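You operate a simulated robot arm through the tools that you are given. There is no shell and no other tool. Be economical: measure what you need, move in short steps, check, and stop when the job is done.

You run a simulated robot arm. Do the job below in one go: nothing can be reset, and whatever is moved stays where it is left.

TASK
Swap the strainer for the standpipe and make up a rinse bath.
Fine: strainer into the drying rack; cold water to the blue line, tap shut, then two shots from the blue container's pump. Set down upright: silver strainer.

It is judged by the outcome, as a careful person would: the job done as asked, and still so three seconds after it is handed in. It fails if anything else is knocked over, pushed out of place, dropped, spilled or broken.

THE ROBOT
A 7-joint arm with a fingered hand on a trunk, on a base that drives. Base frame: it is fixed to the floor where the robot stands at the start and does not move with it; the origin is under the middle of the robot, x ahead of it, y to its left, z up. Units: mm, rad, N and s.
With the tool pointing down near the work surface it reaches from about 100 to 680 mm from the robot's upright axis, wherever it stands. Its first joint turns from -1.204 to 3.002 rad. Places, roughly: basin cold tap lever [800, -1300, 1000]; basin hot tap lever [800, -1000, 1000]; black lever [300, 200, 200]; blue container pump [500, -200, 1200]; blue valve [400, -300, 700]; cold tap [700, 0, 1000]; cold tap lever [800, 0, 1000]; drying rack [600, -300, 900]; heater switch [400, 300, 300]; hot tap lever [800, 200, 1000]; plug hole [500, 0, 700]; red valve [400, 300, 600]; sink [500, 100, 800]; sink under the cold tap [600, 0, 700]; water heater knob [300, 200, 400]. Payload 3.4 kg.
The tool frame sits at the grasp point between the pads (the TCP): z along the fingers, y along the line on which they close. The tips reach 39 mm beyond it. Largest opening 180 mm; the body of the gripper starts 111 mm behind the TCP. The gripper is a hand of 3 fingers: y runs from the thumb to the fingers, the wrist lies at [0, 0, -262] in the tool frame, and closing takes about 1.5 s.
Orientation is that of the tool frame in the base frame, as a unit quaternion [w, x, y, z]. With the fingers straight down and closing along the base's y, the tool's x points along the base's -x, its y along +y and its z along -z.

THE INTERFACE
- The arm moves only by the tool step_arm. Its argument "increments" is a list of rows, each a list of 7 numbers: the closure, from 0 (fully open) to 1 (shut), then the shift along the base's x, y, z in mm, then the turn, a rotation vector about the base's x, y, z in rad. In form: [[claw, x, y, z, ax, ay, az], ...]. A call has 1 to 8 rows; each row shifts and turns the commanded pose from where the row before left it. Rows are played at 5 a second. More than 50 mm and 0.15 rad between two rows, or a gripper value outside its range, and nothing of the call is played. A pose out of reach is approached as far as the arm can. The call stops where the force on the tool passes 40 N (or 10 N more than at its start, if that is more) or the arm is blocked; 0.2 s more then pass. Each finger travels about 72 mm/s and halts on what it meets, pressing with about 28 N; the grip force reading is that of the motor and also rises with nothing between the fingers. The clock runs only during rows and for 0.2 s after the last one: add rows that do not move to give the fingers time. The reply holds the time, the measured pose of the TCP, the force on the tool along the base axes, the opening and the grip force, in the units named above and with some noise, with the torque about the TCP (base axes, N m) and any sound that the robot's microphone picked up.
- Cameras (640 x 400 px; columns grow to the right, rows downward): "scene" is now at [42.7, -10.4, 1924.6]; the picture's right is [0.06, -1.00, -0.00], its down [-0.87, -0.05, -0.49] and it looks along [0.48, 0.03, -0.87] (base axes); focal length 269 px, centre (320, 200). "wrist" rides on the gripper at [62, -36, -128] in the tool frame; the picture's right is [0.50, 0.87, 0.00], its down [-0.75, 0.43, -0.49] and it looks along [-0.43, 0.25, 0.87] (tool axes); focal length 226 px, centre (320, 200). There is no depth. A picture from a camera that has moved, and an enlarged one, comes with that camera's place and axes in the base frame and with its lens. The place of the scene camera against the robot may be out by one fixed shift of up to 18 mm in any direction.
- get_image(camera): a new picture of that camera. It takes no simulated time.
- move_column(by): slides the trunk up (or, below 0, down) by that many mm; the arm and the scene camera ride with it, the base frame stays. It gives what a move gives, with no picture.
- steer(legs): drives the robot by 1 to 6 legs, each [ahead, left, turn to the left] in mm, mm and rad, along the robot's own axes; the way and the turn of a leg run together, so that a leg with both is an arc; at most 1500 mm and 3.142 rad a leg. The arm and the cameras ride along, it lands a little off, and it stops where it bumps. It gives what a move gives.
- hand_shape(shape): the hand has 3 fingers and takes this shape, open, in about a second: jaw (thumb against the fingers, like two jaws); tri (thumb and two fingers); tip (a fingertip pinch); poke (one finger out to press); point (the index stretched); flat (the hand flat); cup (the hand cupped); fist (a fist). The gripper value then closes the fingers along that shape, each until it touches; the sizes above hold for jaw. It gives what a move gives, with no picture.
- aim_head(pan, tilt): turns the head with the scene camera to pan (to the left, within 2.496 rad either way) and tilt (down, from -0.506 to 1.204), counted from straight ahead of the robot. It gives what a move gives.
- close_up(camera, box): a new picture of the part [left, top, right, bottom] of that camera's present view, enlarged. It takes no simulated time.
- job_done(): hands the job in; it is judged then, once.

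Work in short steps. Places have to be worked out from the pictures, the camera data and where the tool is seen: move nearer, look again, correct. Check each grasp and each placing, and mend what went wrong. You have 120 turns and 98 pictures in all, those below and enlarged ones among them. Open the gripper and draw the arm clear of the work before you hand the job in, unless the task says otherwise; then end with one line.

The tools are called after ">>>" as a command line: name --pt "numbers of a row" for each row, then --argument value for the rest, lists and objects as JSON in quotes. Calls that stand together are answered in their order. step_arm: Moves the arm, as the interface text tells. Its arguments: {"type":"object","properties":{"increments":{"type":"array","items":{"type":"array","items":{"type":"number"}}}},"required":["increments"]} The other tools are called the same way: move_column (by) slides the trunk up or down; hand_shape (shape) gives the hand a shape; steer (legs) drives the base; aim_head (pan, tilt) turns the head that bears the scene camera; get_image (camera) takes a picture; close_up (camera, box) takes an enlarged picture of a part of a camera's view; job_done () hands the job in.

At the start:

```text
t: 0.0
ee_pos: [570.9, -203.8, 1381.1]
orientation: [0.001, 0.0, 1.0, 0.001]
ft_force: [1.1, 0.3, -0.2]
wrist_torque: [0.0, 0.02, 0.01]
gripper_width: 180.0
grasp_force: 0.1
shape: jaw
trunk travel left (down, up): [-425.0, 117.0]
robot x, y, heading: [1.6, 2.3, -0.001]
head pan, tilt: [0.061, 1.061]
```

scene: 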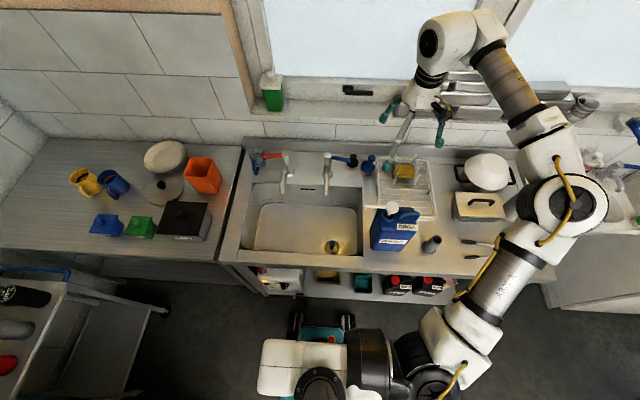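
wrist: 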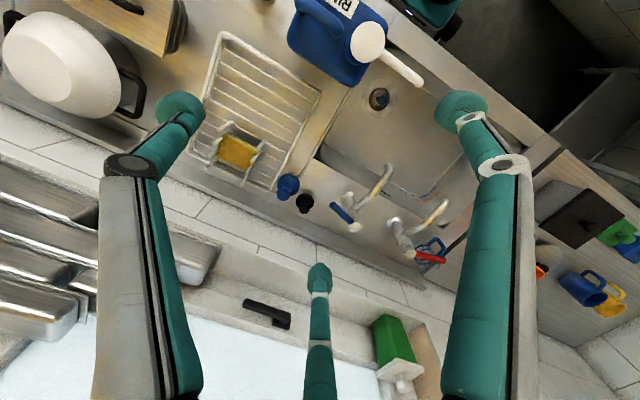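

I start with enlarged views of the sink and of the counter to find the strainer, standpipe, blue line and pump.

>>> close_up --camera "scene" --box '[230, 140, 390, 260]'

>>> close_up --camera "scene" --box '[350, 140, 510, 260]'

>>> close_up --camera "wrist" --box '[200, 0, 480, 260]'

```text
3.33 times, centred on (310, 200) of scene
camera zoom: at [42.7, -10.4, 1924.6], right [0.06, -1.0, 0.0], down [-0.87, -0.05, -0.49], along [0.48, 0.03, -0.87], focal length 896 px, centre (353, 200)
```

zoom: 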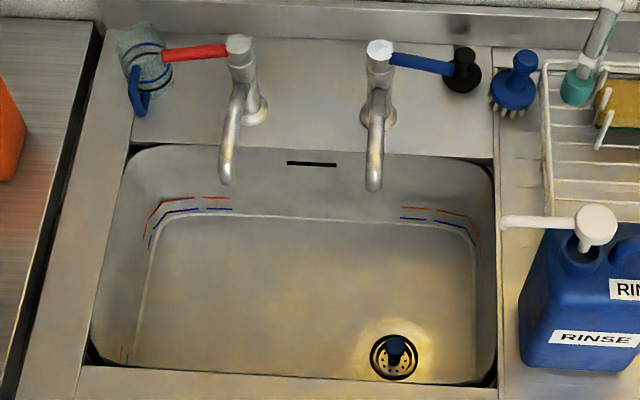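

```text
3.33 times, centred on (430, 200) of scene
camera zoom: at [42.7, -10.4, 1924.6], right [0.06, -1.0, 0.0], down [-0.87, -0.05, -0.49], along [0.48, 0.03, -0.87], focal length 896 px, centre (-47, 200)
```

zoom: 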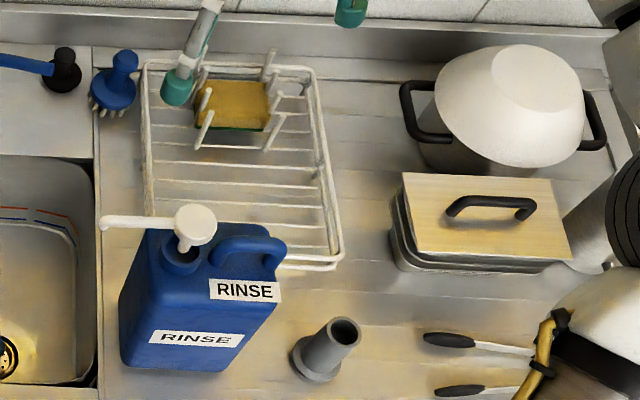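

```text
1.54 times, centred on (340, 130) of wrist
camera zoom: at [508.0, -240.4, 1507.3], right [-0.5, 0.87, 0.0], down [0.75, 0.43, 0.49], along [0.43, 0.25, -0.87], focal length 348 px, centre (289, 308)
```

zoom: 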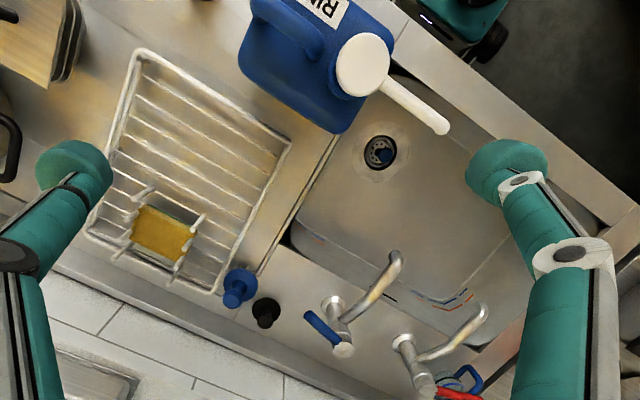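

The strainer sits in the plug hole near (467,-43), the grey standpipe stands near (417,-430), and the pump head is near (450,-210,1165) with its spout over the sink. I move the hand above the sink for a closer look.

>>> step_arm --pt "0 -25 32 -15 0 0 0" --pt "0 -25 32 -15 0 0 0" --pt "0 -25 32 -15 0 0 0" --pt "0 -25 32 -15 0 0 0" --pt "0 -25 32 -15 0 0 0" --pt "0 -25 32 -15 0 0 0" --pt "0 -25 32 -15 0 0 0"

>>> get_image --camera "wrist"

>>> get_image --camera "scene"

```text
t: 1.6
ee_pos: [391.4, 27.5, 1276.6]
orientation: [0.002, 0.001, 1.0, -0.001]
ft_force: [-0.1, 0.4, 0.1]
wrist_torque: [0.0, 0.01, 0.01]
gripper_width: 180.2
grasp_force: 0.1
shape: jaw
trunk travel left (down, up): [-425.0, 117.0]
robot x, y, heading: [0.0, 2.8, 0.003]
head pan, tilt: [0.061, 1.061]
```

```text
92 pictures are left
camera wrist: at [328.2, -8.7, 1404.4], right [-0.5, 0.87, 0.0], down [0.75, 0.44, 0.49], along [0.43, 0.24, -0.87], focal length 226 px, centre (320, 200)
```

wrist: 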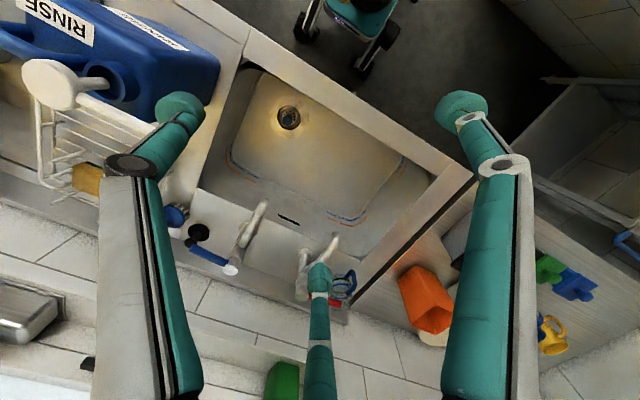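

```text
91 pictures are left
camera scene: at [42.2, -3.8, 1924.7], right [0.06, -1.0, 0.0], down [-0.87, -0.05, -0.49], along [0.48, 0.03, -0.87], focal length 269 px, centre (320, 200)
```

scene: 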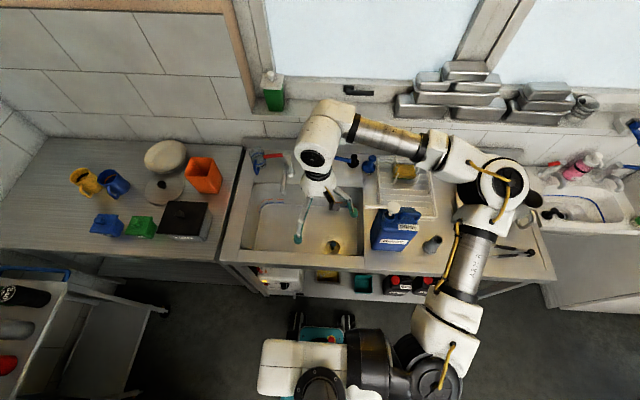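

The plug is near (472,-40). I take a closer look at the strainer's knob and at the container from here.

>>> close_up --camera "wrist" --box '[240, 80, 340, 150]'

>>> close_up --camera "scene" --box '[290, 80, 450, 180]'

>>> close_up --camera "scene" --box '[300, 180, 460, 280]'

```text
5.71 times, centred on (290, 115) of wrist
camera zoom: at [328.2, -8.7, 1404.4], right [-0.5, 0.87, 0.0], down [0.75, 0.44, 0.49], along [0.43, 0.24, -0.87], focal length 1292 px, centre (491, 686)
```

zoom: 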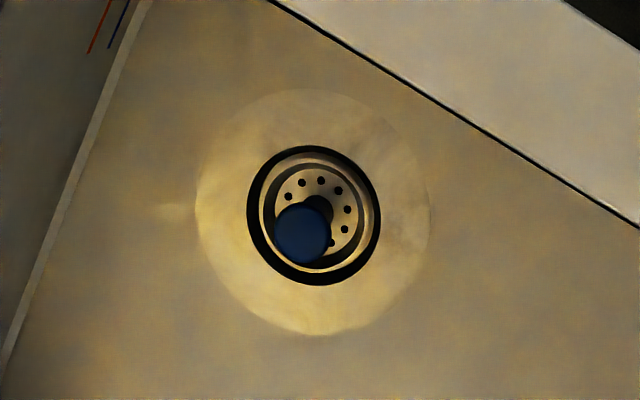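

```text
4.00 times, centred on (370, 130) of scene
camera zoom: at [42.2, -3.8, 1924.7], right [0.06, -1.0, 0.0], down [-0.87, -0.05, -0.49], along [0.48, 0.03, -0.87], focal length 1076 px, centre (120, 480)
```

zoom: 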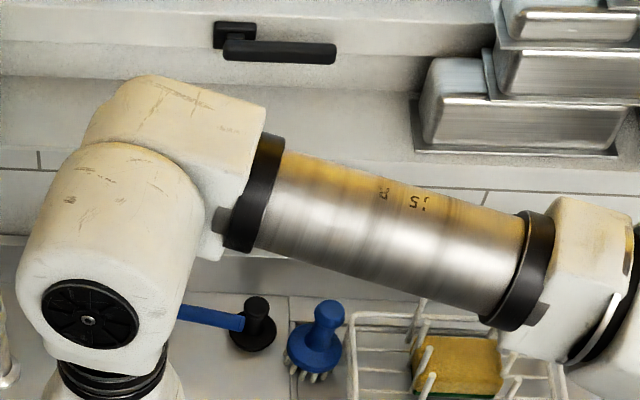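

```text
4.00 times, centred on (380, 230) of scene
camera zoom: at [42.2, -3.8, 1924.7], right [0.06, -1.0, 0.0], down [-0.87, -0.05, -0.49], along [0.48, 0.03, -0.87], focal length 1076 px, centre (80, 80)
```

zoom: 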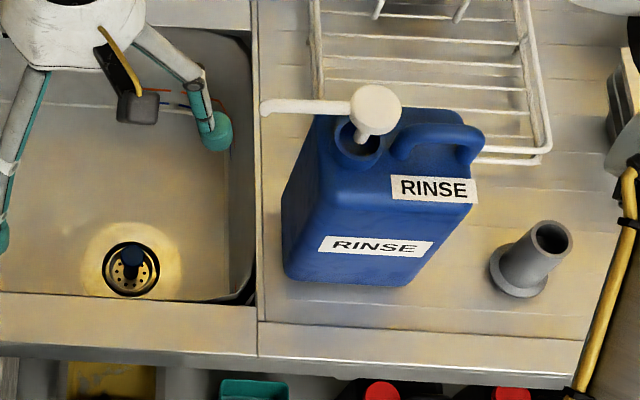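

The strainer has a dark blue mushroom knob about 28 mm wide. I try the "tip" pinch here in free air to see how the fingers converge.

>>> hand_shape --shape "tip"

>>> get_image --camera "wrist"

>>> step_arm --pt "0.6 0 0 0 0 0 0" --pt "0.6 0 0 0 0 0 0" --pt "0.6 0 0 0 0 0 0" --pt "0.6 0 0 0 0 0 0" --pt "0.6 0 0 0 0 0 0"

>>> get_image --camera "wrist"

```text
t: 2.5
ee_pos: [391.6, 24.4, 1277.6]
orientation: [0.002, 0.0, 1.0, -0.001]
ft_force: [0.3, 0.0, -0.5]
wrist_torque: [0.03, -0.02, 0.01]
gripper_width: 179.9
grasp_force: 0.2
shape: tip
trunk travel left (down, up): [-425.0, 117.0]
robot x, y, heading: [-0.4, 1.3, 0.002]
head pan, tilt: [0.061, 1.061]
```

```text
87 pictures are left
camera wrist: at [328.8, -11.1, 1404.6], right [-0.5, 0.87, 0.0], down [0.75, 0.44, 0.49], along [0.43, 0.24, -0.87], focal length 226 px, centre (320, 200)
```

wrist: 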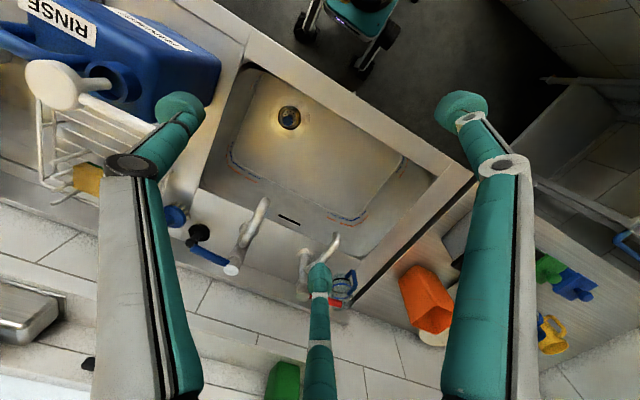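

```text
t: 3.7
ee_pos: [391.2, 23.8, 1277.8]
orientation: [0.002, -0.001, 1.0, -0.001]
ft_force: [-0.2, -0.1, -0.2]
wrist_torque: [0.0, 0.0, 0.02]
gripper_width: 72.3
grasp_force: 0.1
shape: tip
trunk travel left (down, up): [-425.0, 117.0]
robot x, y, heading: [0.6, 0.3, -0.003]
head pan, tilt: [0.061, 1.061]
```

```text
86 pictures are left
camera wrist: at [328.7, -12.1, 1404.5], right [-0.5, 0.87, 0.0], down [0.75, 0.44, 0.49], along [0.43, 0.24, -0.87], focal length 226 px, centre (320, 200)
```

wrist: 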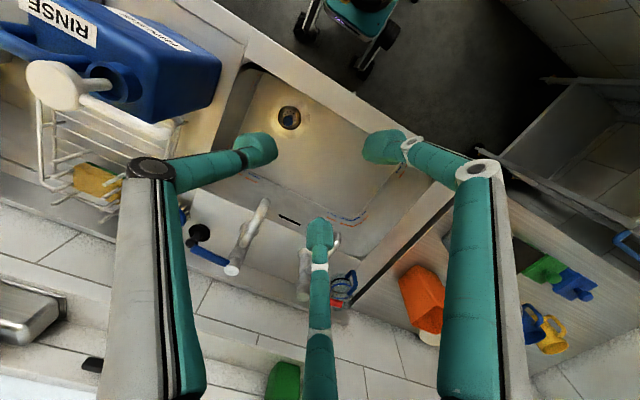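

The forearm currently passes right over the rinse container, so lowering here would hit the pump. I'll drive left and turn right 45° so that the forearm comes in over the front of the sink instead.

>>> steer --legs '[[0, 320, 0], [0, 0, -0.785]]'

>>> aim_head --pan 0.1 --tilt 0.95

>>> get_image --camera "scene"

>>> get_image --camera "wrist"

```text
t: 7.9
ee_pos: [313.5, 78.4, 1276.2]
orientation: [-0.003, 0.387, 0.922, -0.012]
ft_force: [-0.2, 0.2, 0.4]
wrist_torque: [-0.1, 0.0, 0.02]
gripper_width: 72.7
grasp_force: 0.1
shape: tip
trunk travel left (down, up): [-425.0, 117.0]
robot x, y, heading: [3.8, 323.9, -0.797]
head pan, tilt: [0.061, 1.061]
```

```text
t: 8.6
ee_pos: [300.7, 71.6, 1276.5]
orientation: [0.002, 0.387, 0.922, -0.005]
ft_force: [0.4, -0.3, -0.3]
wrist_torque: [-0.04, 0.03, 0.02]
gripper_width: 72.4
grasp_force: 0.1
shape: tip
trunk travel left (down, up): [-425.0, 117.0]
robot x, y, heading: [9.6, 326.2, -0.797]
head pan, tilt: [0.099, 0.949]
```

```text
85 pictures are left
camera scene: at [33.3, 273.6, 1932.3], right [-0.64, -0.77, -0.01], down [-0.62, 0.53, -0.58], along [0.45, -0.37, -0.81], focal length 269 px, centre (320, 200)
```

scene: 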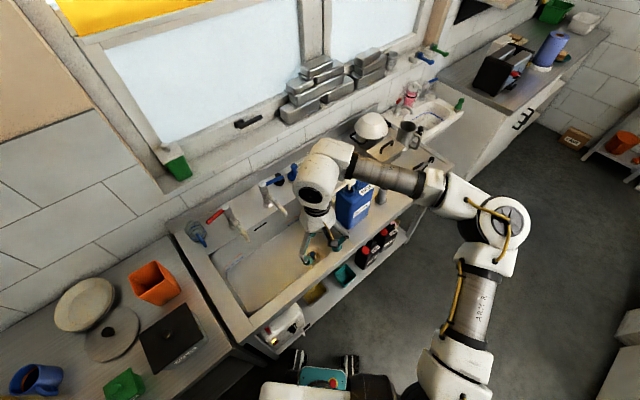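

```text
84 pictures are left
camera wrist: at [232.1, 91.7, 1404.9], right [0.27, 0.96, -0.01], down [0.84, -0.23, 0.49], along [0.47, -0.14, -0.87], focal length 226 px, centre (320, 200)
```

wrist: 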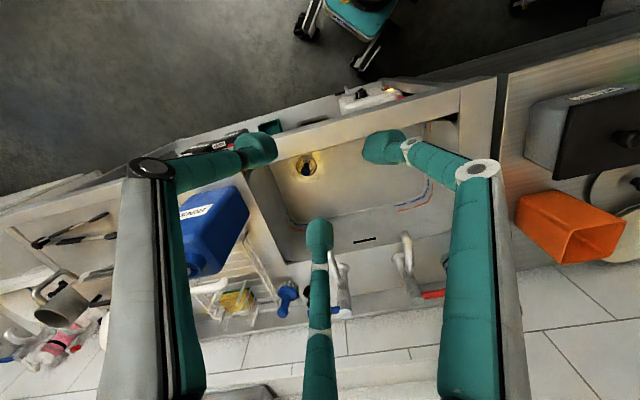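

The forearm now runs out in front of the container. I move over the plug, leaning the hand toward +y so it keeps clear of the pump spout.

>>> step_arm --pt "0.6 33 -22 -20 -0.06 0 0" --pt "0.6 33 -22 -20 -0.06 0 0" --pt "0.6 33 -22 -20 -0.06 0 0" --pt "0.6 33 -22 -20 -0.06 0 0" --pt "0.6 33 -22 -20 -0.06 0 0" --pt "0.6 0 0 -45 0 0 0" --pt "0.6 0 0 -45 0 0 0"

>>> get_image --camera "wrist"

>>> get_image --camera "scene"

```text
t: 10.2
ee_pos: [454.0, -53.0, 1084.4]
orientation: [0.061, 0.384, 0.911, -0.139]
ft_force: [0.6, -0.2, 0.1]
wrist_torque: [0.06, 0.0, -0.02]
gripper_width: 72.4
grasp_force: 0.1
shape: tip
trunk travel left (down, up): [-425.0, 117.0]
robot x, y, heading: [3.0, 322.0, -0.797]
head pan, tilt: [0.099, 0.949]
```

```text
83 pictures are left
camera wrist: at [385.4, 2.5, 1200.7], right [0.27, 0.92, -0.29], down [0.84, -0.08, 0.54], along [0.48, -0.39, -0.79], focal length 226 px, centre (320, 200)
```

wrist: 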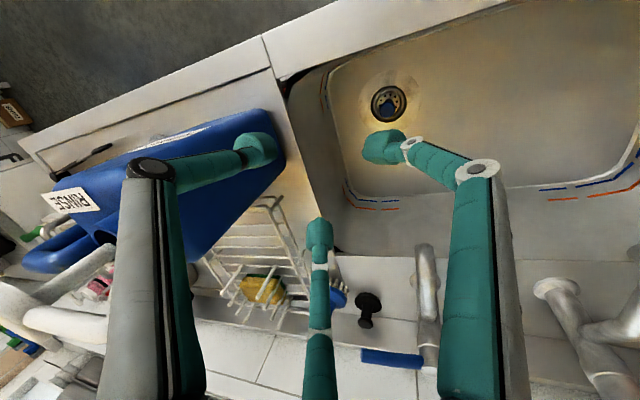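

```text
82 pictures are left
camera scene: at [25.2, 261.2, 1932.1], right [-0.64, -0.77, -0.01], down [-0.62, 0.53, -0.58], along [0.45, -0.36, -0.81], focal length 269 px, centre (320, 200)
```

scene: 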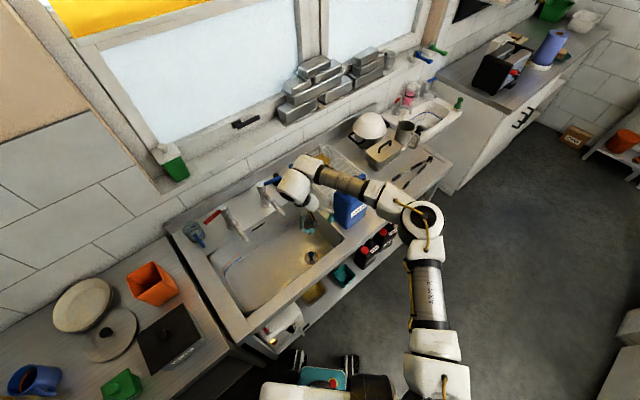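

The plug lies at about (473,-30). I shift +y to clear the pump spout, add a slight lean toward -x to keep off the tap spouts, and descend in stages.

>>> step_arm --pt "0.6 0 40 0 0 -0.05 0" --pt "0.6 0 40 0 0 -0.05 0" --pt "0.6 0 0 -40 0 -0.05 0" --pt "0.6 0 0 -40 0 0 0" --pt "0.6 0 0 -40 0 0 0" --pt "0.6 0 0 -40 0 0 0"

>>> get_image --camera "wrist"

>>> get_image --camera "scene"

```text
t: 11.6
ee_pos: [464.1, 36.1, 927.3]
orientation: [0.127, 0.392, 0.904, -0.114]
ft_force: [-0.8, 0.3, 0.0]
wrist_torque: [0.0, 0.01, 0.02]
gripper_width: 72.3
grasp_force: 0.0
shape: tip
trunk travel left (down, up): [-425.0, 117.0]
robot x, y, heading: [1.3, 320.1, -0.801]
head pan, tilt: [0.099, 0.949]
```

```text
81 pictures are left
camera wrist: at [379.4, 93.6, 1031.4], right [0.31, 0.92, -0.25], down [0.75, -0.07, 0.66], along [0.58, -0.39, -0.71], focal length 226 px, centre (320, 200)
```

wrist: 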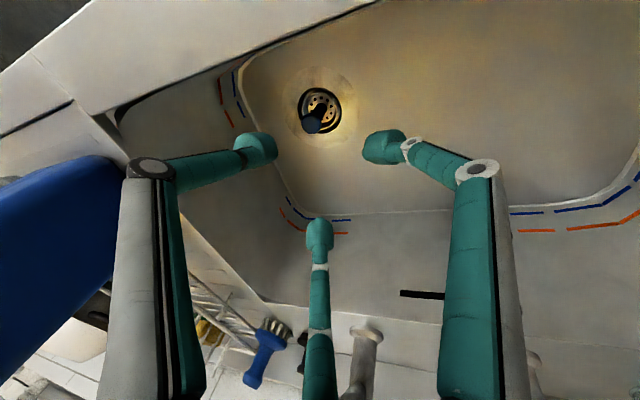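

```text
80 pictures are left
camera scene: at [47.7, 285.1, 1932.2], right [-0.64, -0.77, 0.0], down [-0.63, 0.52, -0.58], along [0.44, -0.37, -0.82], focal length 269 px, centre (320, 200)
```

scene: 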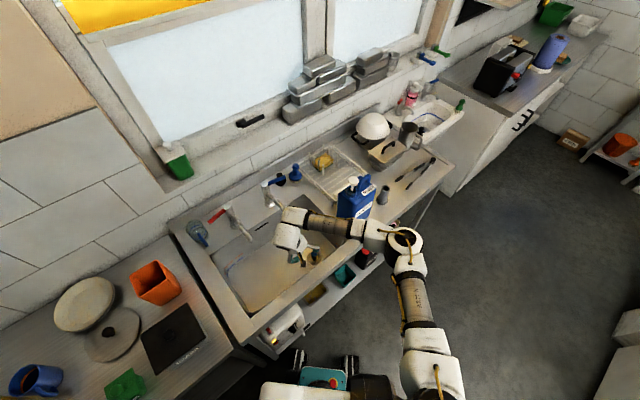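

Triangulation puts the strainer plate at (477,-32,694) and the top of the knob near z 732. I approach diagonally to about z 780 and check.

>>> step_arm --pt "0.6 3 -14 -30 0 0 0" --pt "0.6 3 -14 -30 0 0 0" --pt "0.6 3 -14 -30 0 0 0" --pt "0.6 3 -14 -30 0 0 0" --pt "0.55 3 -14 -25 0 0 0" --pt "0.55 0 0 0 0 0 0"

>>> get_image --camera "wrist"

```text
t: 12.9
ee_pos: [488.5, -30.7, 790.0]
orientation: [0.131, 0.391, 0.905, -0.107]
ft_force: [0.8, 0.6, 0.0]
wrist_torque: [0.01, -0.06, 0.02]
gripper_width: 80.8
grasp_force: 0.0
shape: tip
trunk travel left (down, up): [-425.0, 117.0]
robot x, y, heading: [2.2, 323.5, -0.802]
head pan, tilt: [0.099, 0.949]
stopped in row 6: the force on the tool passed its limit at 94 N (the readings are from after the stop); the commanded pose is now the measured one
```

```text
79 pictures are left
camera wrist: at [400.2, 25.7, 893.2], right [0.31, 0.92, -0.24], down [0.74, -0.07, 0.67], along [0.6, -0.38, -0.7], focal length 226 px, centre (320, 200)
```

wrist: 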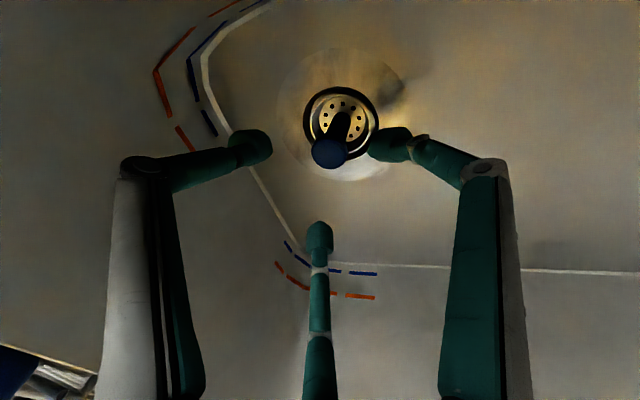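

A 94 N contact occurred; I look at the scene to find what touched.

>>> get_image --camera "scene"

>>> close_up --camera "scene" --box '[200, 150, 440, 300]'

```text
78 pictures are left
camera scene: at [45.1, 279.9, 1932.0], right [-0.64, -0.77, 0.0], down [-0.63, 0.52, -0.58], along [0.44, -0.37, -0.82], focal length 269 px, centre (320, 200)
```

scene: 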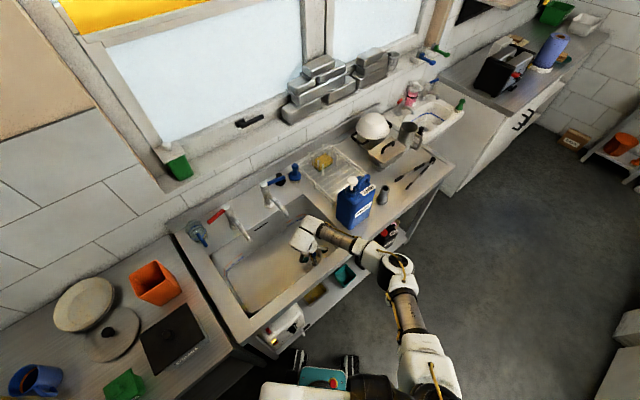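

```text
2.67 times, centred on (320, 225) of scene
camera zoom: at [45.1, 279.9, 1932.0], right [-0.64, -0.77, 0.0], down [-0.63, 0.52, -0.58], along [0.44, -0.37, -0.82], focal length 717 px, centre (320, 133)
```

zoom: 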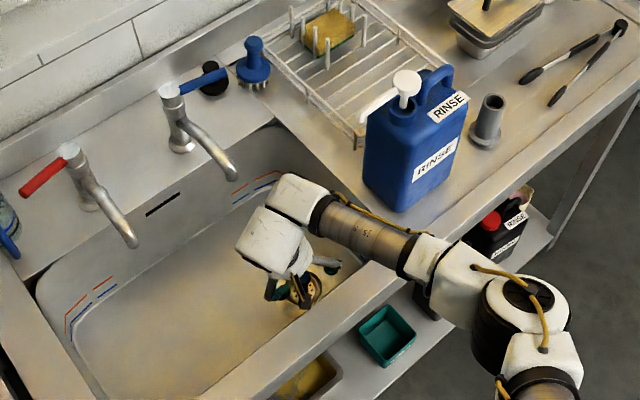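

Nothing was displaced; most likely the forearm met the counter's front edge. I raise the trunk fully so the forearm slopes upward, then lower the hand again.

>>> move_column --by 115

>>> step_arm --pt "0.55 0 0 -30 0 0 0" --pt "0.55 0 0 -30 0 0 0" --pt "0.55 0 0 -30 0 0 0" --pt "0.55 0 0 -15 0 0 0"

>>> get_image --camera "wrist"

>>> close_up --camera "scene" --box '[200, 150, 440, 300]'

```text
t: 14.3
ee_pos: [483.8, -31.7, 907.8]
orientation: [0.134, 0.392, 0.904, -0.108]
ft_force: [0.1, -0.6, 0.5]
wrist_torque: [0.01, 0.01, -0.01]
gripper_width: 80.6
grasp_force: 0.0
shape: tip
trunk travel left (down, up): [-540.0, 2.0]
robot x, y, heading: [6.2, 322.0, -0.794]
head pan, tilt: [0.099, 0.949]
```

```text
t: 15.3
ee_pos: [486.4, -30.0, 803.1]
orientation: [0.135, 0.39, 0.904, -0.107]
ft_force: [-0.7, -0.1, 0.8]
wrist_torque: [0.01, 0.03, -0.01]
gripper_width: 80.6
grasp_force: 0.2
shape: tip
trunk travel left (down, up): [-540.0, 2.0]
robot x, y, heading: [-0.2, 320.6, -0.801]
head pan, tilt: [0.099, 0.949]
```

```text
76 pictures are left
camera wrist: at [398.4, 26.0, 905.8], right [0.31, 0.92, -0.24], down [0.74, -0.07, 0.67], along [0.6, -0.38, -0.7], focal length 226 px, centre (320, 200)
```

wrist: 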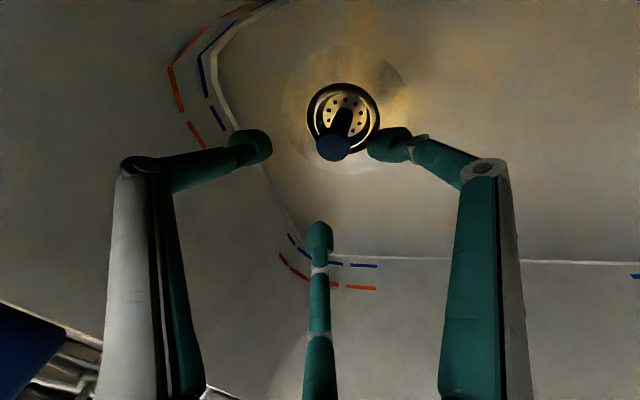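

```text
2.67 times, centred on (320, 225) of scene
camera zoom: at [34.4, 284.4, 2046.8], right [-0.64, -0.77, 0.0], down [-0.62, 0.52, -0.58], along [0.45, -0.37, -0.81], focal length 717 px, centre (320, 133)
```

zoom: 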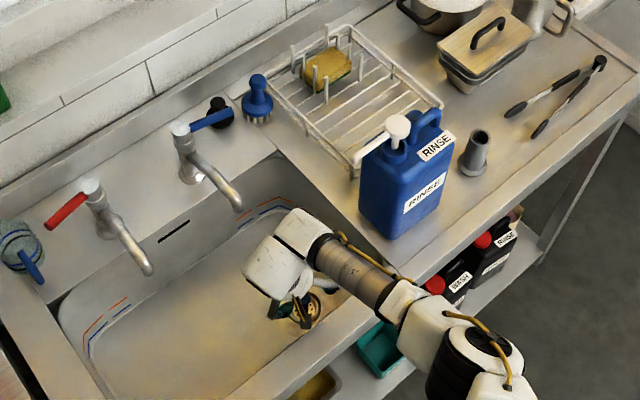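

The knob head is about z 740 at (480,-31). I lower the remaining 50 mm with a small correction and check the alignment.

>>> step_arm --pt "0.5 -2 1 -15 0 0 0" --pt "0.5 -2 1 -15 0 0 0" --pt "0.5 -2 1 -12 0 0 0" --pt "0.5 0 0 -10 0 0 0"

>>> get_image --camera "wrist"

```text
t: 15.9
ee_pos: [493.3, -25.4, 781.6]
orientation: [0.141, 0.39, 0.904, -0.106]
ft_force: [0.3, -0.2, -0.4]
wrist_torque: [-0.01, -0.04, 0.04]
gripper_width: 89.9
grasp_force: 0.0
shape: tip
trunk travel left (down, up): [-540.0, 2.0]
robot x, y, heading: [1.0, 322.5, -0.796]
head pan, tilt: [0.099, 0.949]
stopped in row 3: the force on the tool passed its limit at 70 N (the readings are from after the stop); the commanded pose is now the measured one
```

```text
74 pictures are left
camera wrist: at [403.0, 30.6, 884.0], right [0.31, 0.92, -0.24], down [0.73, -0.07, 0.68], along [0.61, -0.38, -0.69], focal length 226 px, centre (320, 200)
```

wrist: 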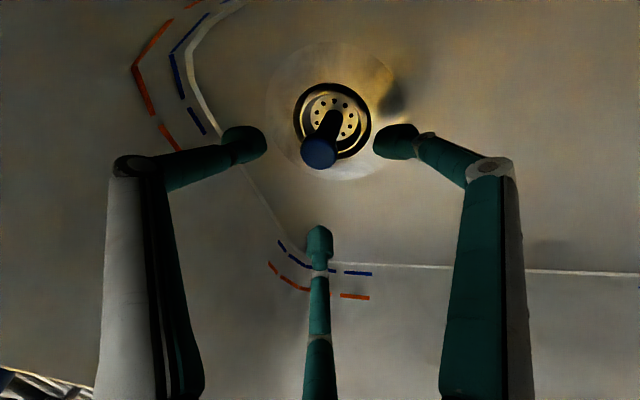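

The hand was leaning toward -x and its outer finger base most likely rests on the sink's front rim. I back up, remove that lean, and come down again.

>>> step_arm --pt "0.5 0 0 30 0 0 0" --pt "0.5 -5 0 10 0 0.07 0" --pt "0.5 -5 0 0 0 0.07 0" --pt "0.5 0 0 0 0 0.06 0" --pt "0.5 0 0 -15 0 0 0" --pt "0.5 0 0 -15 0 0 0"

>>> get_image --camera "wrist"

>>> close_up --camera "scene" --box '[250, 180, 370, 280]'

```text
t: 17.4
ee_pos: [479.4, -27.2, 793.3]
orientation: [0.05, 0.378, 0.914, -0.142]
ft_force: [-0.3, -0.4, 0.5]
wrist_torque: [0.0, -0.01, 0.04]
gripper_width: 89.7
grasp_force: 0.0
shape: tip
trunk travel left (down, up): [-540.0, 2.0]
robot x, y, heading: [5.9, 317.5, -0.796]
head pan, tilt: [0.099, 0.949]
```

```text
73 pictures are left
camera wrist: at [412.8, 28.6, 910.4], right [0.26, 0.92, -0.29], down [0.85, -0.07, 0.52], along [0.46, -0.38, -0.8], focal length 226 px, centre (320, 200)
```

wrist: 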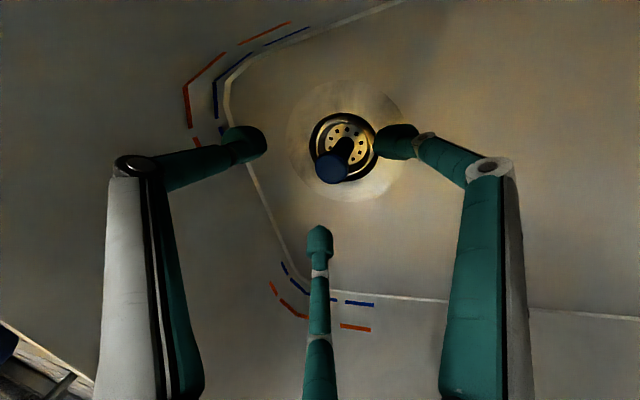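

```text
4.00 times, centred on (310, 230) of scene
camera zoom: at [34.6, 284.0, 2046.8], right [-0.64, -0.77, 0.0], down [-0.62, 0.52, -0.58], along [0.45, -0.37, -0.81], focal length 1076 px, centre (360, 80)
```

zoom: 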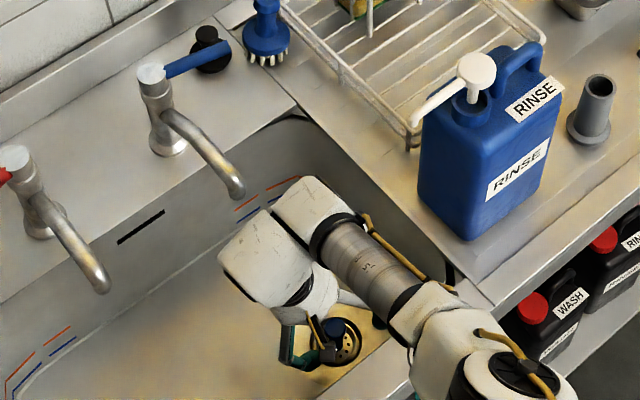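

The knob now lines up at (478,-31). I lower 45 mm.

>>> step_arm --pt "0.5 0 0 -12 0 0 0" --pt "0.5 0 0 -12 0 0 0" --pt "0.5 0 0 -11 0 0 0" --pt "0.5 0 0 -10 0 0 0" --pt "0.5 0 0 0 0 0 0"

>>> get_image --camera "wrist"

```text
t: 18.6
ee_pos: [468.5, -15.8, 751.9]
orientation: [0.051, 0.378, 0.913, -0.143]
ft_force: [0.8, 2.1, 12.9]
wrist_torque: [0.57, 0.09, -0.06]
gripper_width: 88.2
grasp_force: 0.0
shape: tip
out of reach, approached as far as the arm can: row 3, 4
trunk travel left (down, up): [-540.0, 2.0]
robot x, y, heading: [5.3, 325.1, -0.796]
head pan, tilt: [0.099, 0.949]
```

```text
71 pictures are left
camera wrist: at [400.3, 39.3, 867.7], right [0.26, 0.92, -0.29], down [0.85, -0.07, 0.53], along [0.46, -0.38, -0.8], focal length 226 px, centre (320, 200)
```

wrist: 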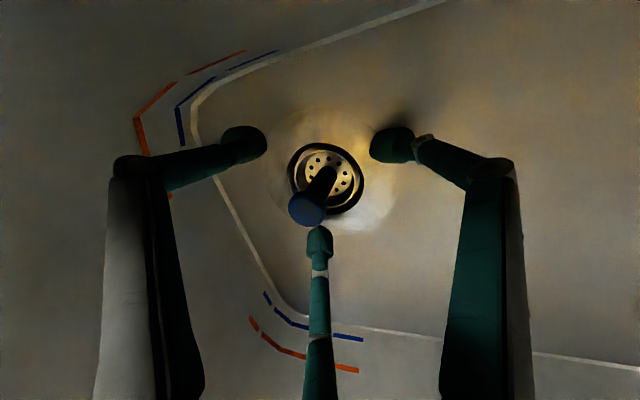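

The arm ran out of reach with the trunk so high. I raise the hand 50 mm, correct sideways toward the knob, and then lower the trunk 45 mm instead.

>>> step_arm --pt "0.5 0 0 25 0 0 0" --pt "0.5 4 -6 25 0 0 0" --pt "0.5 5 -6 0 0 0 0"

>>> move_column --by -30

>>> get_image --camera "wrist"

```text
t: 19.4
ee_pos: [476.0, -28.7, 798.5]
orientation: [0.05, 0.378, 0.914, -0.142]
ft_force: [-0.3, -0.1, -0.5]
wrist_torque: [0.0, 0.01, -0.02]
gripper_width: 89.6
grasp_force: 0.0
shape: tip
trunk travel left (down, up): [-540.0, 2.0]
robot x, y, heading: [6.6, 321.6, -0.799]
head pan, tilt: [0.099, 0.949]
```

```text
t: 20.1
ee_pos: [474.2, -29.7, 769.4]
orientation: [0.051, 0.377, 0.913, -0.143]
ft_force: [-0.1, 0.5, -0.6]
wrist_torque: [0.0, -0.01, 0.01]
gripper_width: 89.5
grasp_force: 0.1
shape: tip
trunk travel left (down, up): [-510.0, 32.0]
robot x, y, heading: [6.8, 322.0, -0.795]
head pan, tilt: [0.099, 0.949]
```

```text
70 pictures are left
camera wrist: at [407.2, 26.5, 887.3], right [0.26, 0.92, -0.29], down [0.85, -0.07, 0.52], along [0.46, -0.38, -0.8], focal length 226 px, centre (320, 200)
```

wrist: 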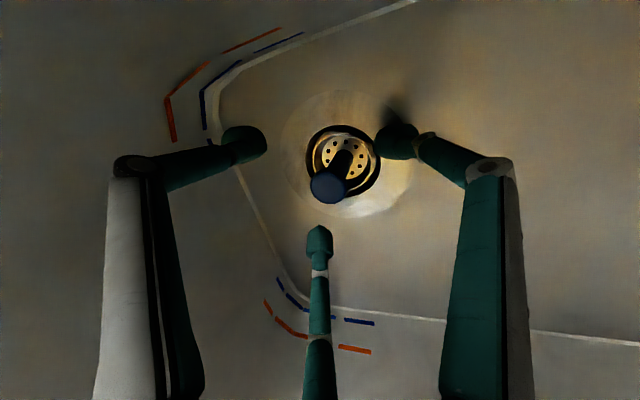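

The knob is 6 mm off in x; I correct that, lower to about z 752, and then close.

>>> step_arm --pt "0.5 6 4 -8 0 0 0" --pt "0.5 0 0 -8 0 0 0" --pt "0.5 0 0 0 0 0 0"

>>> get_image --camera "wrist"

```text
t: 20.9
ee_pos: [482.7, -23.1, 753.4]
orientation: [0.051, 0.377, 0.914, -0.142]
ft_force: [0.0, 0.9, 0.5]
wrist_torque: [0.04, -0.01, -0.03]
gripper_width: 89.6
grasp_force: 0.1
shape: tip
trunk travel left (down, up): [-510.0, 32.0]
robot x, y, heading: [2.9, 322.1, -0.795]
head pan, tilt: [0.099, 0.949]
```

```text
69 pictures are left
camera wrist: at [415.4, 31.4, 870.5], right [0.26, 0.92, -0.29], down [0.85, -0.07, 0.52], along [0.46, -0.38, -0.8], focal length 226 px, centre (320, 200)
```

wrist: 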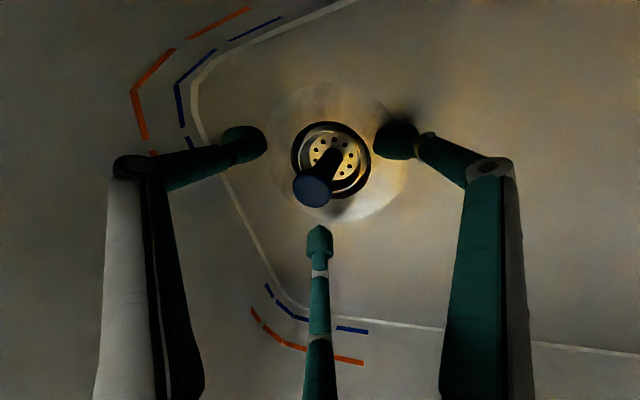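

Alignment is good: the knob head and stem lie on the tool axis. I close the fingers.

>>> step_arm --pt "0.7 0 0 0 0 0 0" --pt "0.85 0 0 0 0 0 0" --pt "1 0 0 0 0 0 0" --pt "1 0 0 0 0 0 0" --pt "1 0 0 0 0 0 0" --pt "1 0 0 0 0 0 0"

>>> get_image --camera "wrist"

```text
t: 22.3
ee_pos: [482.1, -24.7, 754.4]
orientation: [0.05, 0.378, 0.913, -0.142]
ft_force: [-0.6, 0.1, 2.3]
wrist_torque: [0.08, 0.01, 0.02]
gripper_width: 12.4
grasp_force: 27.5
shape: tip
trunk travel left (down, up): [-510.0, 32.0]
robot x, y, heading: [5.0, 320.5, -0.796]
head pan, tilt: [0.099, 0.949]
```

```text
68 pictures are left
camera wrist: at [414.8, 31.1, 870.7], right [0.26, 0.92, -0.29], down [0.85, -0.07, 0.52], along [0.46, -0.38, -0.8], focal length 226 px, centre (320, 200)
```

wrist: 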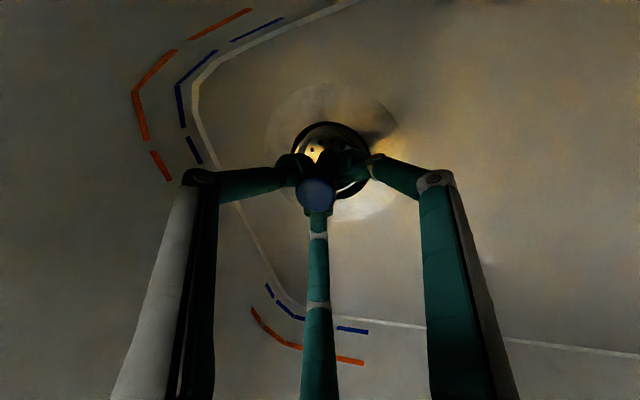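

The fingers hold the stem (12 mm). I lift straight up slowly.

>>> step_arm --pt "1 0 0 12 0 0 0" --pt "1 0 0 15 0 0 0" --pt "1 0 0 20 0 0 0" --pt "1 0 10 25 0 0 0" --pt "1 0 20 25 0 0 0" --pt "1 0 20 25 0 0 0"

>>> get_image --camera "wrist"

```text
t: 23.7
ee_pos: [482.8, 25.8, 876.1]
orientation: [0.051, 0.378, 0.913, -0.142]
ft_force: [-0.7, -0.4, -1.0]
wrist_torque: [-0.01, -0.01, -0.03]
gripper_width: 0.0
grasp_force: 27.6
shape: tip
trunk travel left (down, up): [-510.0, 32.0]
robot x, y, heading: [4.9, 324.5, -0.796]
head pan, tilt: [0.099, 0.949]
```

```text
67 pictures are left
camera wrist: at [414.5, 81.8, 994.2], right [0.26, 0.92, -0.29], down [0.85, -0.07, 0.52], along [0.46, -0.38, -0.8], focal length 226 px, centre (320, 200)
```

wrist: 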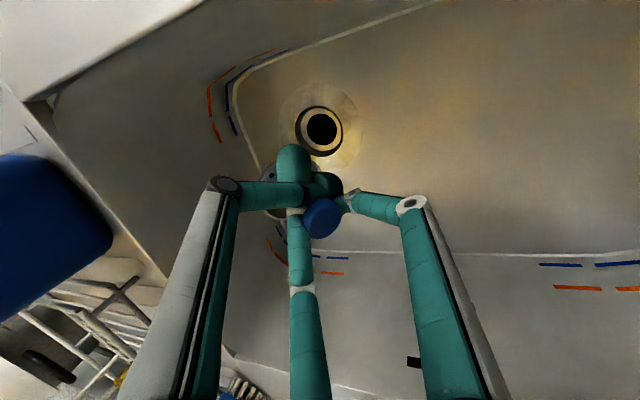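

The hole is empty and the strainer came out, but the grip reads 0. I zoom in on the held part.

>>> close_up --camera "wrist" --box '[220, 120, 420, 245]'

>>> close_up --camera "scene" --box '[250, 180, 370, 280]'

```text
3.20 times, centred on (320, 182) of wrist
camera zoom: at [414.5, 81.8, 994.2], right [0.26, 0.92, -0.29], down [0.85, -0.07, 0.52], along [0.46, -0.38, -0.8], focal length 723 px, centre (320, 256)
```

zoom: 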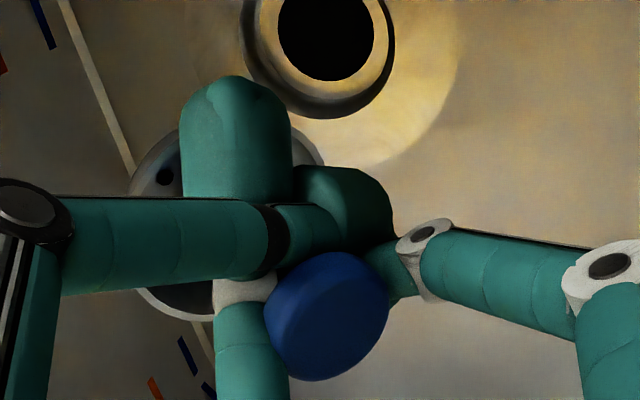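

```text
4.00 times, centred on (310, 230) of scene
camera zoom: at [36.2, 284.5, 2017.2], right [-0.64, -0.77, 0.0], down [-0.62, 0.52, -0.58], along [0.45, -0.37, -0.81], focal length 1076 px, centre (360, 80)
```

zoom: 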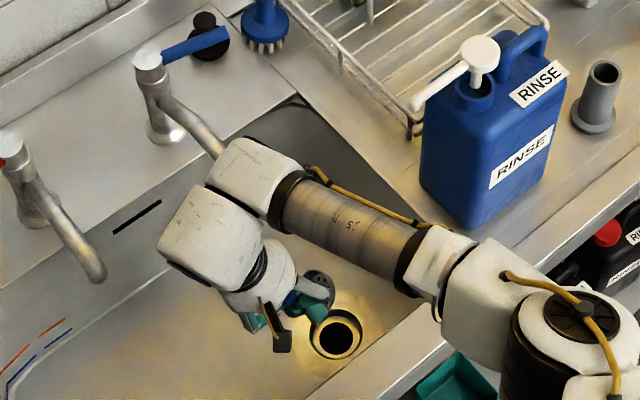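

The strainer is out, held by its stem and tilted about 45° toward -y. I raise it well above everything before driving to the rack side.

>>> step_arm --pt "1 -8 5 40 0 0 0" --pt "1 -8 5 40 0 0 0" --pt "1 -8 0 45 0 0 0" --pt "1 -8 0 45 0 0 0" --pt "1 -5 0 48 0 0 0" --pt "1 0 0 48 0 0 0" --pt "1 0 0 48 0 0 0" --pt "1 0 0 48 0 0 0"

>>> step_arm --pt "1 -8 0 35 0 0 0" --pt "1 -8 0 35 0 0 0" --pt "1 -8 0 30 0 0 0"

>>> get_image --camera "scene"

>>> get_image --camera "wrist"

```text
t: 25.5
ee_pos: [442.0, 36.6, 1240.8]
orientation: [0.052, 0.378, 0.913, -0.144]
ft_force: [-0.1, 0.7, -0.6]
wrist_torque: [-0.02, -0.01, 0.0]
gripper_width: 0.1
grasp_force: 27.9
shape: tip
trunk travel left (down, up): [-510.0, 32.0]
robot x, y, heading: [5.0, 323.8, -0.792]
head pan, tilt: [0.099, 0.949]
```

```text
t: 26.3
ee_pos: [417.9, 36.3, 1337.3]
orientation: [0.051, 0.378, 0.913, -0.142]
ft_force: [0.0, -0.5, -0.1]
wrist_torque: [0.0, 0.0, -0.02]
gripper_width: 0.0
grasp_force: 27.7
shape: tip
trunk travel left (down, up): [-510.0, 32.0]
robot x, y, heading: [6.6, 320.3, -0.794]
head pan, tilt: [0.099, 0.949]
```

```text
64 pictures are left
camera scene: at [34.4, 283.6, 2017.2], right [-0.64, -0.77, 0.0], down [-0.62, 0.52, -0.58], along [0.45, -0.37, -0.81], focal length 269 px, centre (320, 200)
```

scene: 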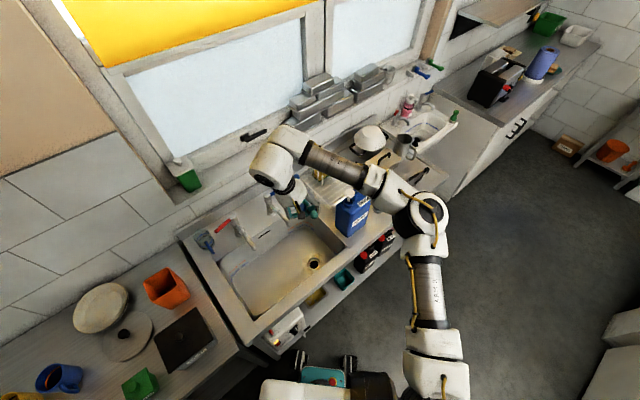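

```text
63 pictures are left
camera wrist: at [350.4, 92.0, 1454.6], right [0.26, 0.92, -0.29], down [0.85, -0.07, 0.52], along [0.46, -0.38, -0.8], focal length 226 px, centre (320, 200)
```

wrist: 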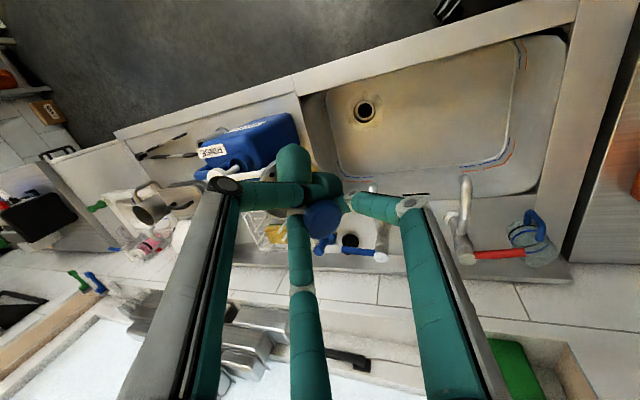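

I check that the strainer is still held the same way.

>>> close_up --camera "wrist" --box '[220, 120, 420, 245]'

```text
3.20 times, centred on (320, 182) of wrist
camera zoom: at [350.4, 92.0, 1454.6], right [0.26, 0.92, -0.29], down [0.85, -0.07, 0.52], along [0.46, -0.38, -0.8], focal length 723 px, centre (320, 256)
```

zoom: 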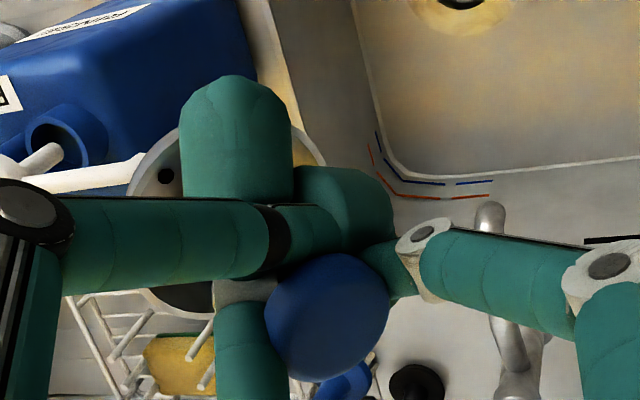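

It is held the same as before. I turn back to face the counter and slide right so the rack and the standpipe are in front.

>>> steer --legs '[[0, 0, 0.795], [0, -672, 0]]'

>>> aim_head --pan 0.0 --tilt 0.95

>>> get_image --camera "scene"

>>> get_image --camera "wrist"

```text
t: 32.0
ee_pos: [495.9, -235.4, 1335.9]
orientation: [0.102, -0.004, 0.988, -0.114]
ft_force: [-0.6, 0.3, -0.4]
wrist_torque: [-0.01, -0.06, -0.03]
gripper_width: 0.0
grasp_force: 28.0
shape: tip
trunk travel left (down, up): [-510.0, 32.0]
robot x, y, heading: [4.1, -330.2, -0.002]
head pan, tilt: [0.099, 0.949]
```

```text
t: 32.7
ee_pos: [493.3, -238.6, 1338.1]
orientation: [0.103, -0.003, 0.988, -0.112]
ft_force: [0.4, -0.3, -0.4]
wrist_torque: [0.01, 0.03, 0.01]
gripper_width: 0.0
grasp_force: 28.3
shape: tip
trunk travel left (down, up): [-510.0, 32.0]
robot x, y, heading: [0.2, -332.4, -0.003]
head pan, tilt: [0.0, 0.949]
```

```text
61 pictures are left
camera scene: at [45.3, -347.6, 2017.1], right [0.0, -1.0, 0.0], down [-0.81, 0.01, -0.58], along [0.58, 0.0, -0.81], focal length 269 px, centre (320, 200)
```

scene: 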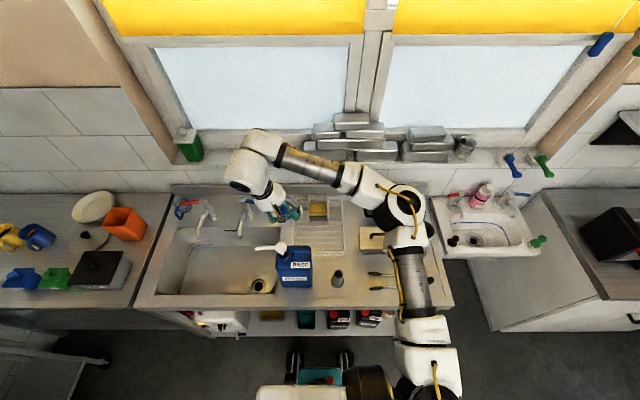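

```text
60 pictures are left
camera wrist: at [405.9, -247.1, 1454.9], right [-0.48, 0.83, -0.29], down [0.64, 0.56, 0.52], along [0.6, 0.06, -0.8], focal length 226 px, centre (320, 200)
```

wrist: 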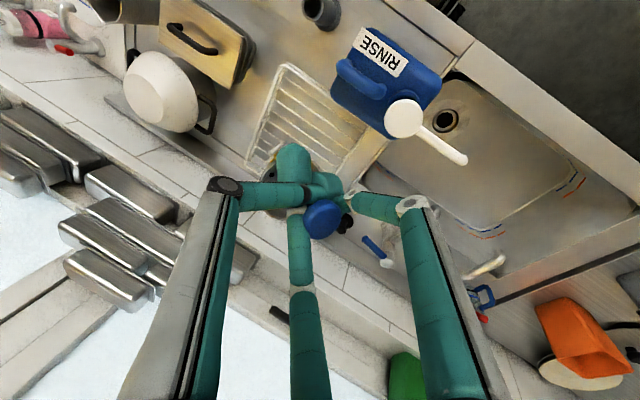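

I look closer at the rack's free area before tilting the strainer upright.

>>> close_up --camera "scene" --box '[260, 180, 380, 260]'

>>> close_up --camera "wrist" --box '[220, 50, 420, 200]'

```text
5.00 times, centred on (320, 220) of scene
camera zoom: at [45.3, -347.6, 2017.1], right [0.0, -1.0, 0.0], down [-0.81, 0.01, -0.58], along [0.58, 0.0, -0.81], focal length 1344 px, centre (320, 100)
```

zoom: 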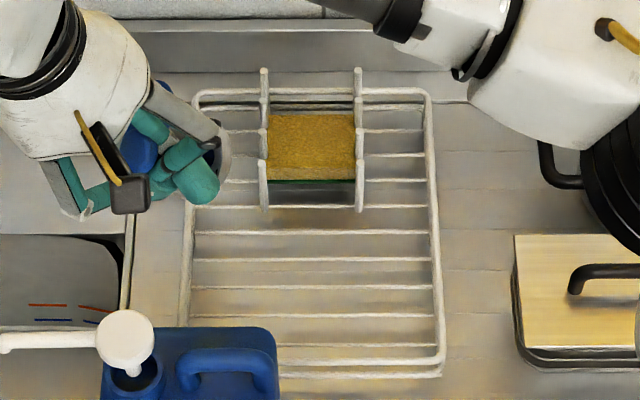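

```text
2.67 times, centred on (320, 125) of wrist
camera zoom: at [405.9, -247.1, 1454.9], right [-0.48, 0.83, -0.29], down [0.64, 0.56, 0.52], along [0.6, 0.06, -0.8], focal length 603 px, centre (320, 400)
```

zoom: 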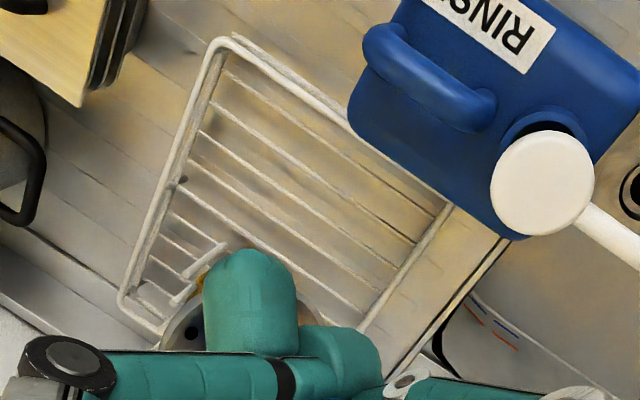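

The rack's free floor is about x 560–700, y −440 to −235. In the air I rotate the hand so that the strainer becomes upright, moving toward the rack.

>>> step_arm --pt "1 19 -16 0 0.1 0.08 0" --pt "1 19 -16 0 0.1 0.08 0" --pt "1 19 -16 -10 0.1 0.08 0" --pt "1 19 -16 -10 0.1 0.08 0" --pt "1 19 -16 -10 0.1 0.08 0" --pt "1 15 -16 -10 0.1 0.08 0"

>>> get_image --camera "wrist"

>>> close_up --camera "scene" --box '[220, 90, 420, 240]'

```text
t: 34.1
ee_pos: [606.8, -327.7, 1299.7]
orientation: [-0.136, 0.0, 0.973, 0.187]
ft_force: [0.3, 0.4, -0.9]
wrist_torque: [0.05, 0.04, 0.02]
gripper_width: 0.0
grasp_force: 28.0
shape: tip
trunk travel left (down, up): [-510.0, 32.0]
robot x, y, heading: [-2.7, -333.0, 0.0]
head pan, tilt: [0.0, 0.949]
```

```text
57 pictures are left
camera wrist: at [577.4, -413.6, 1416.5], right [-0.44, 0.78, 0.45], down [0.88, 0.27, 0.4], along [0.19, 0.57, -0.8], focal length 226 px, centre (320, 200)
```

wrist: 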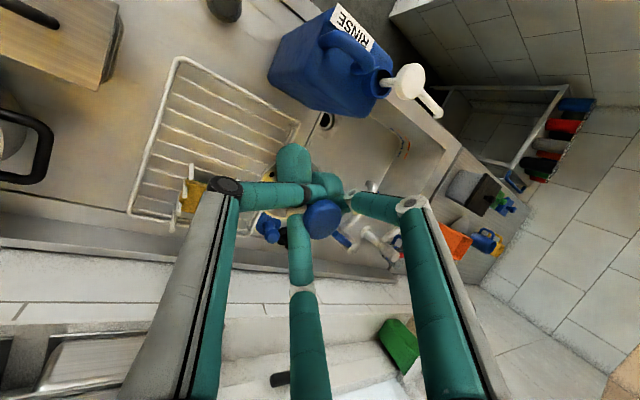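

```text
2.67 times, centred on (320, 165) of scene
camera zoom: at [48.9, -345.8, 2017.0], right [0.0, -1.0, 0.0], down [-0.82, 0.01, -0.58], along [0.58, 0.0, -0.82], focal length 717 px, centre (320, 293)
```

zoom: 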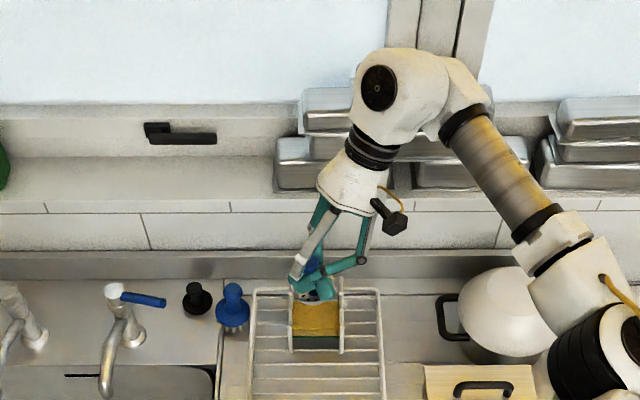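

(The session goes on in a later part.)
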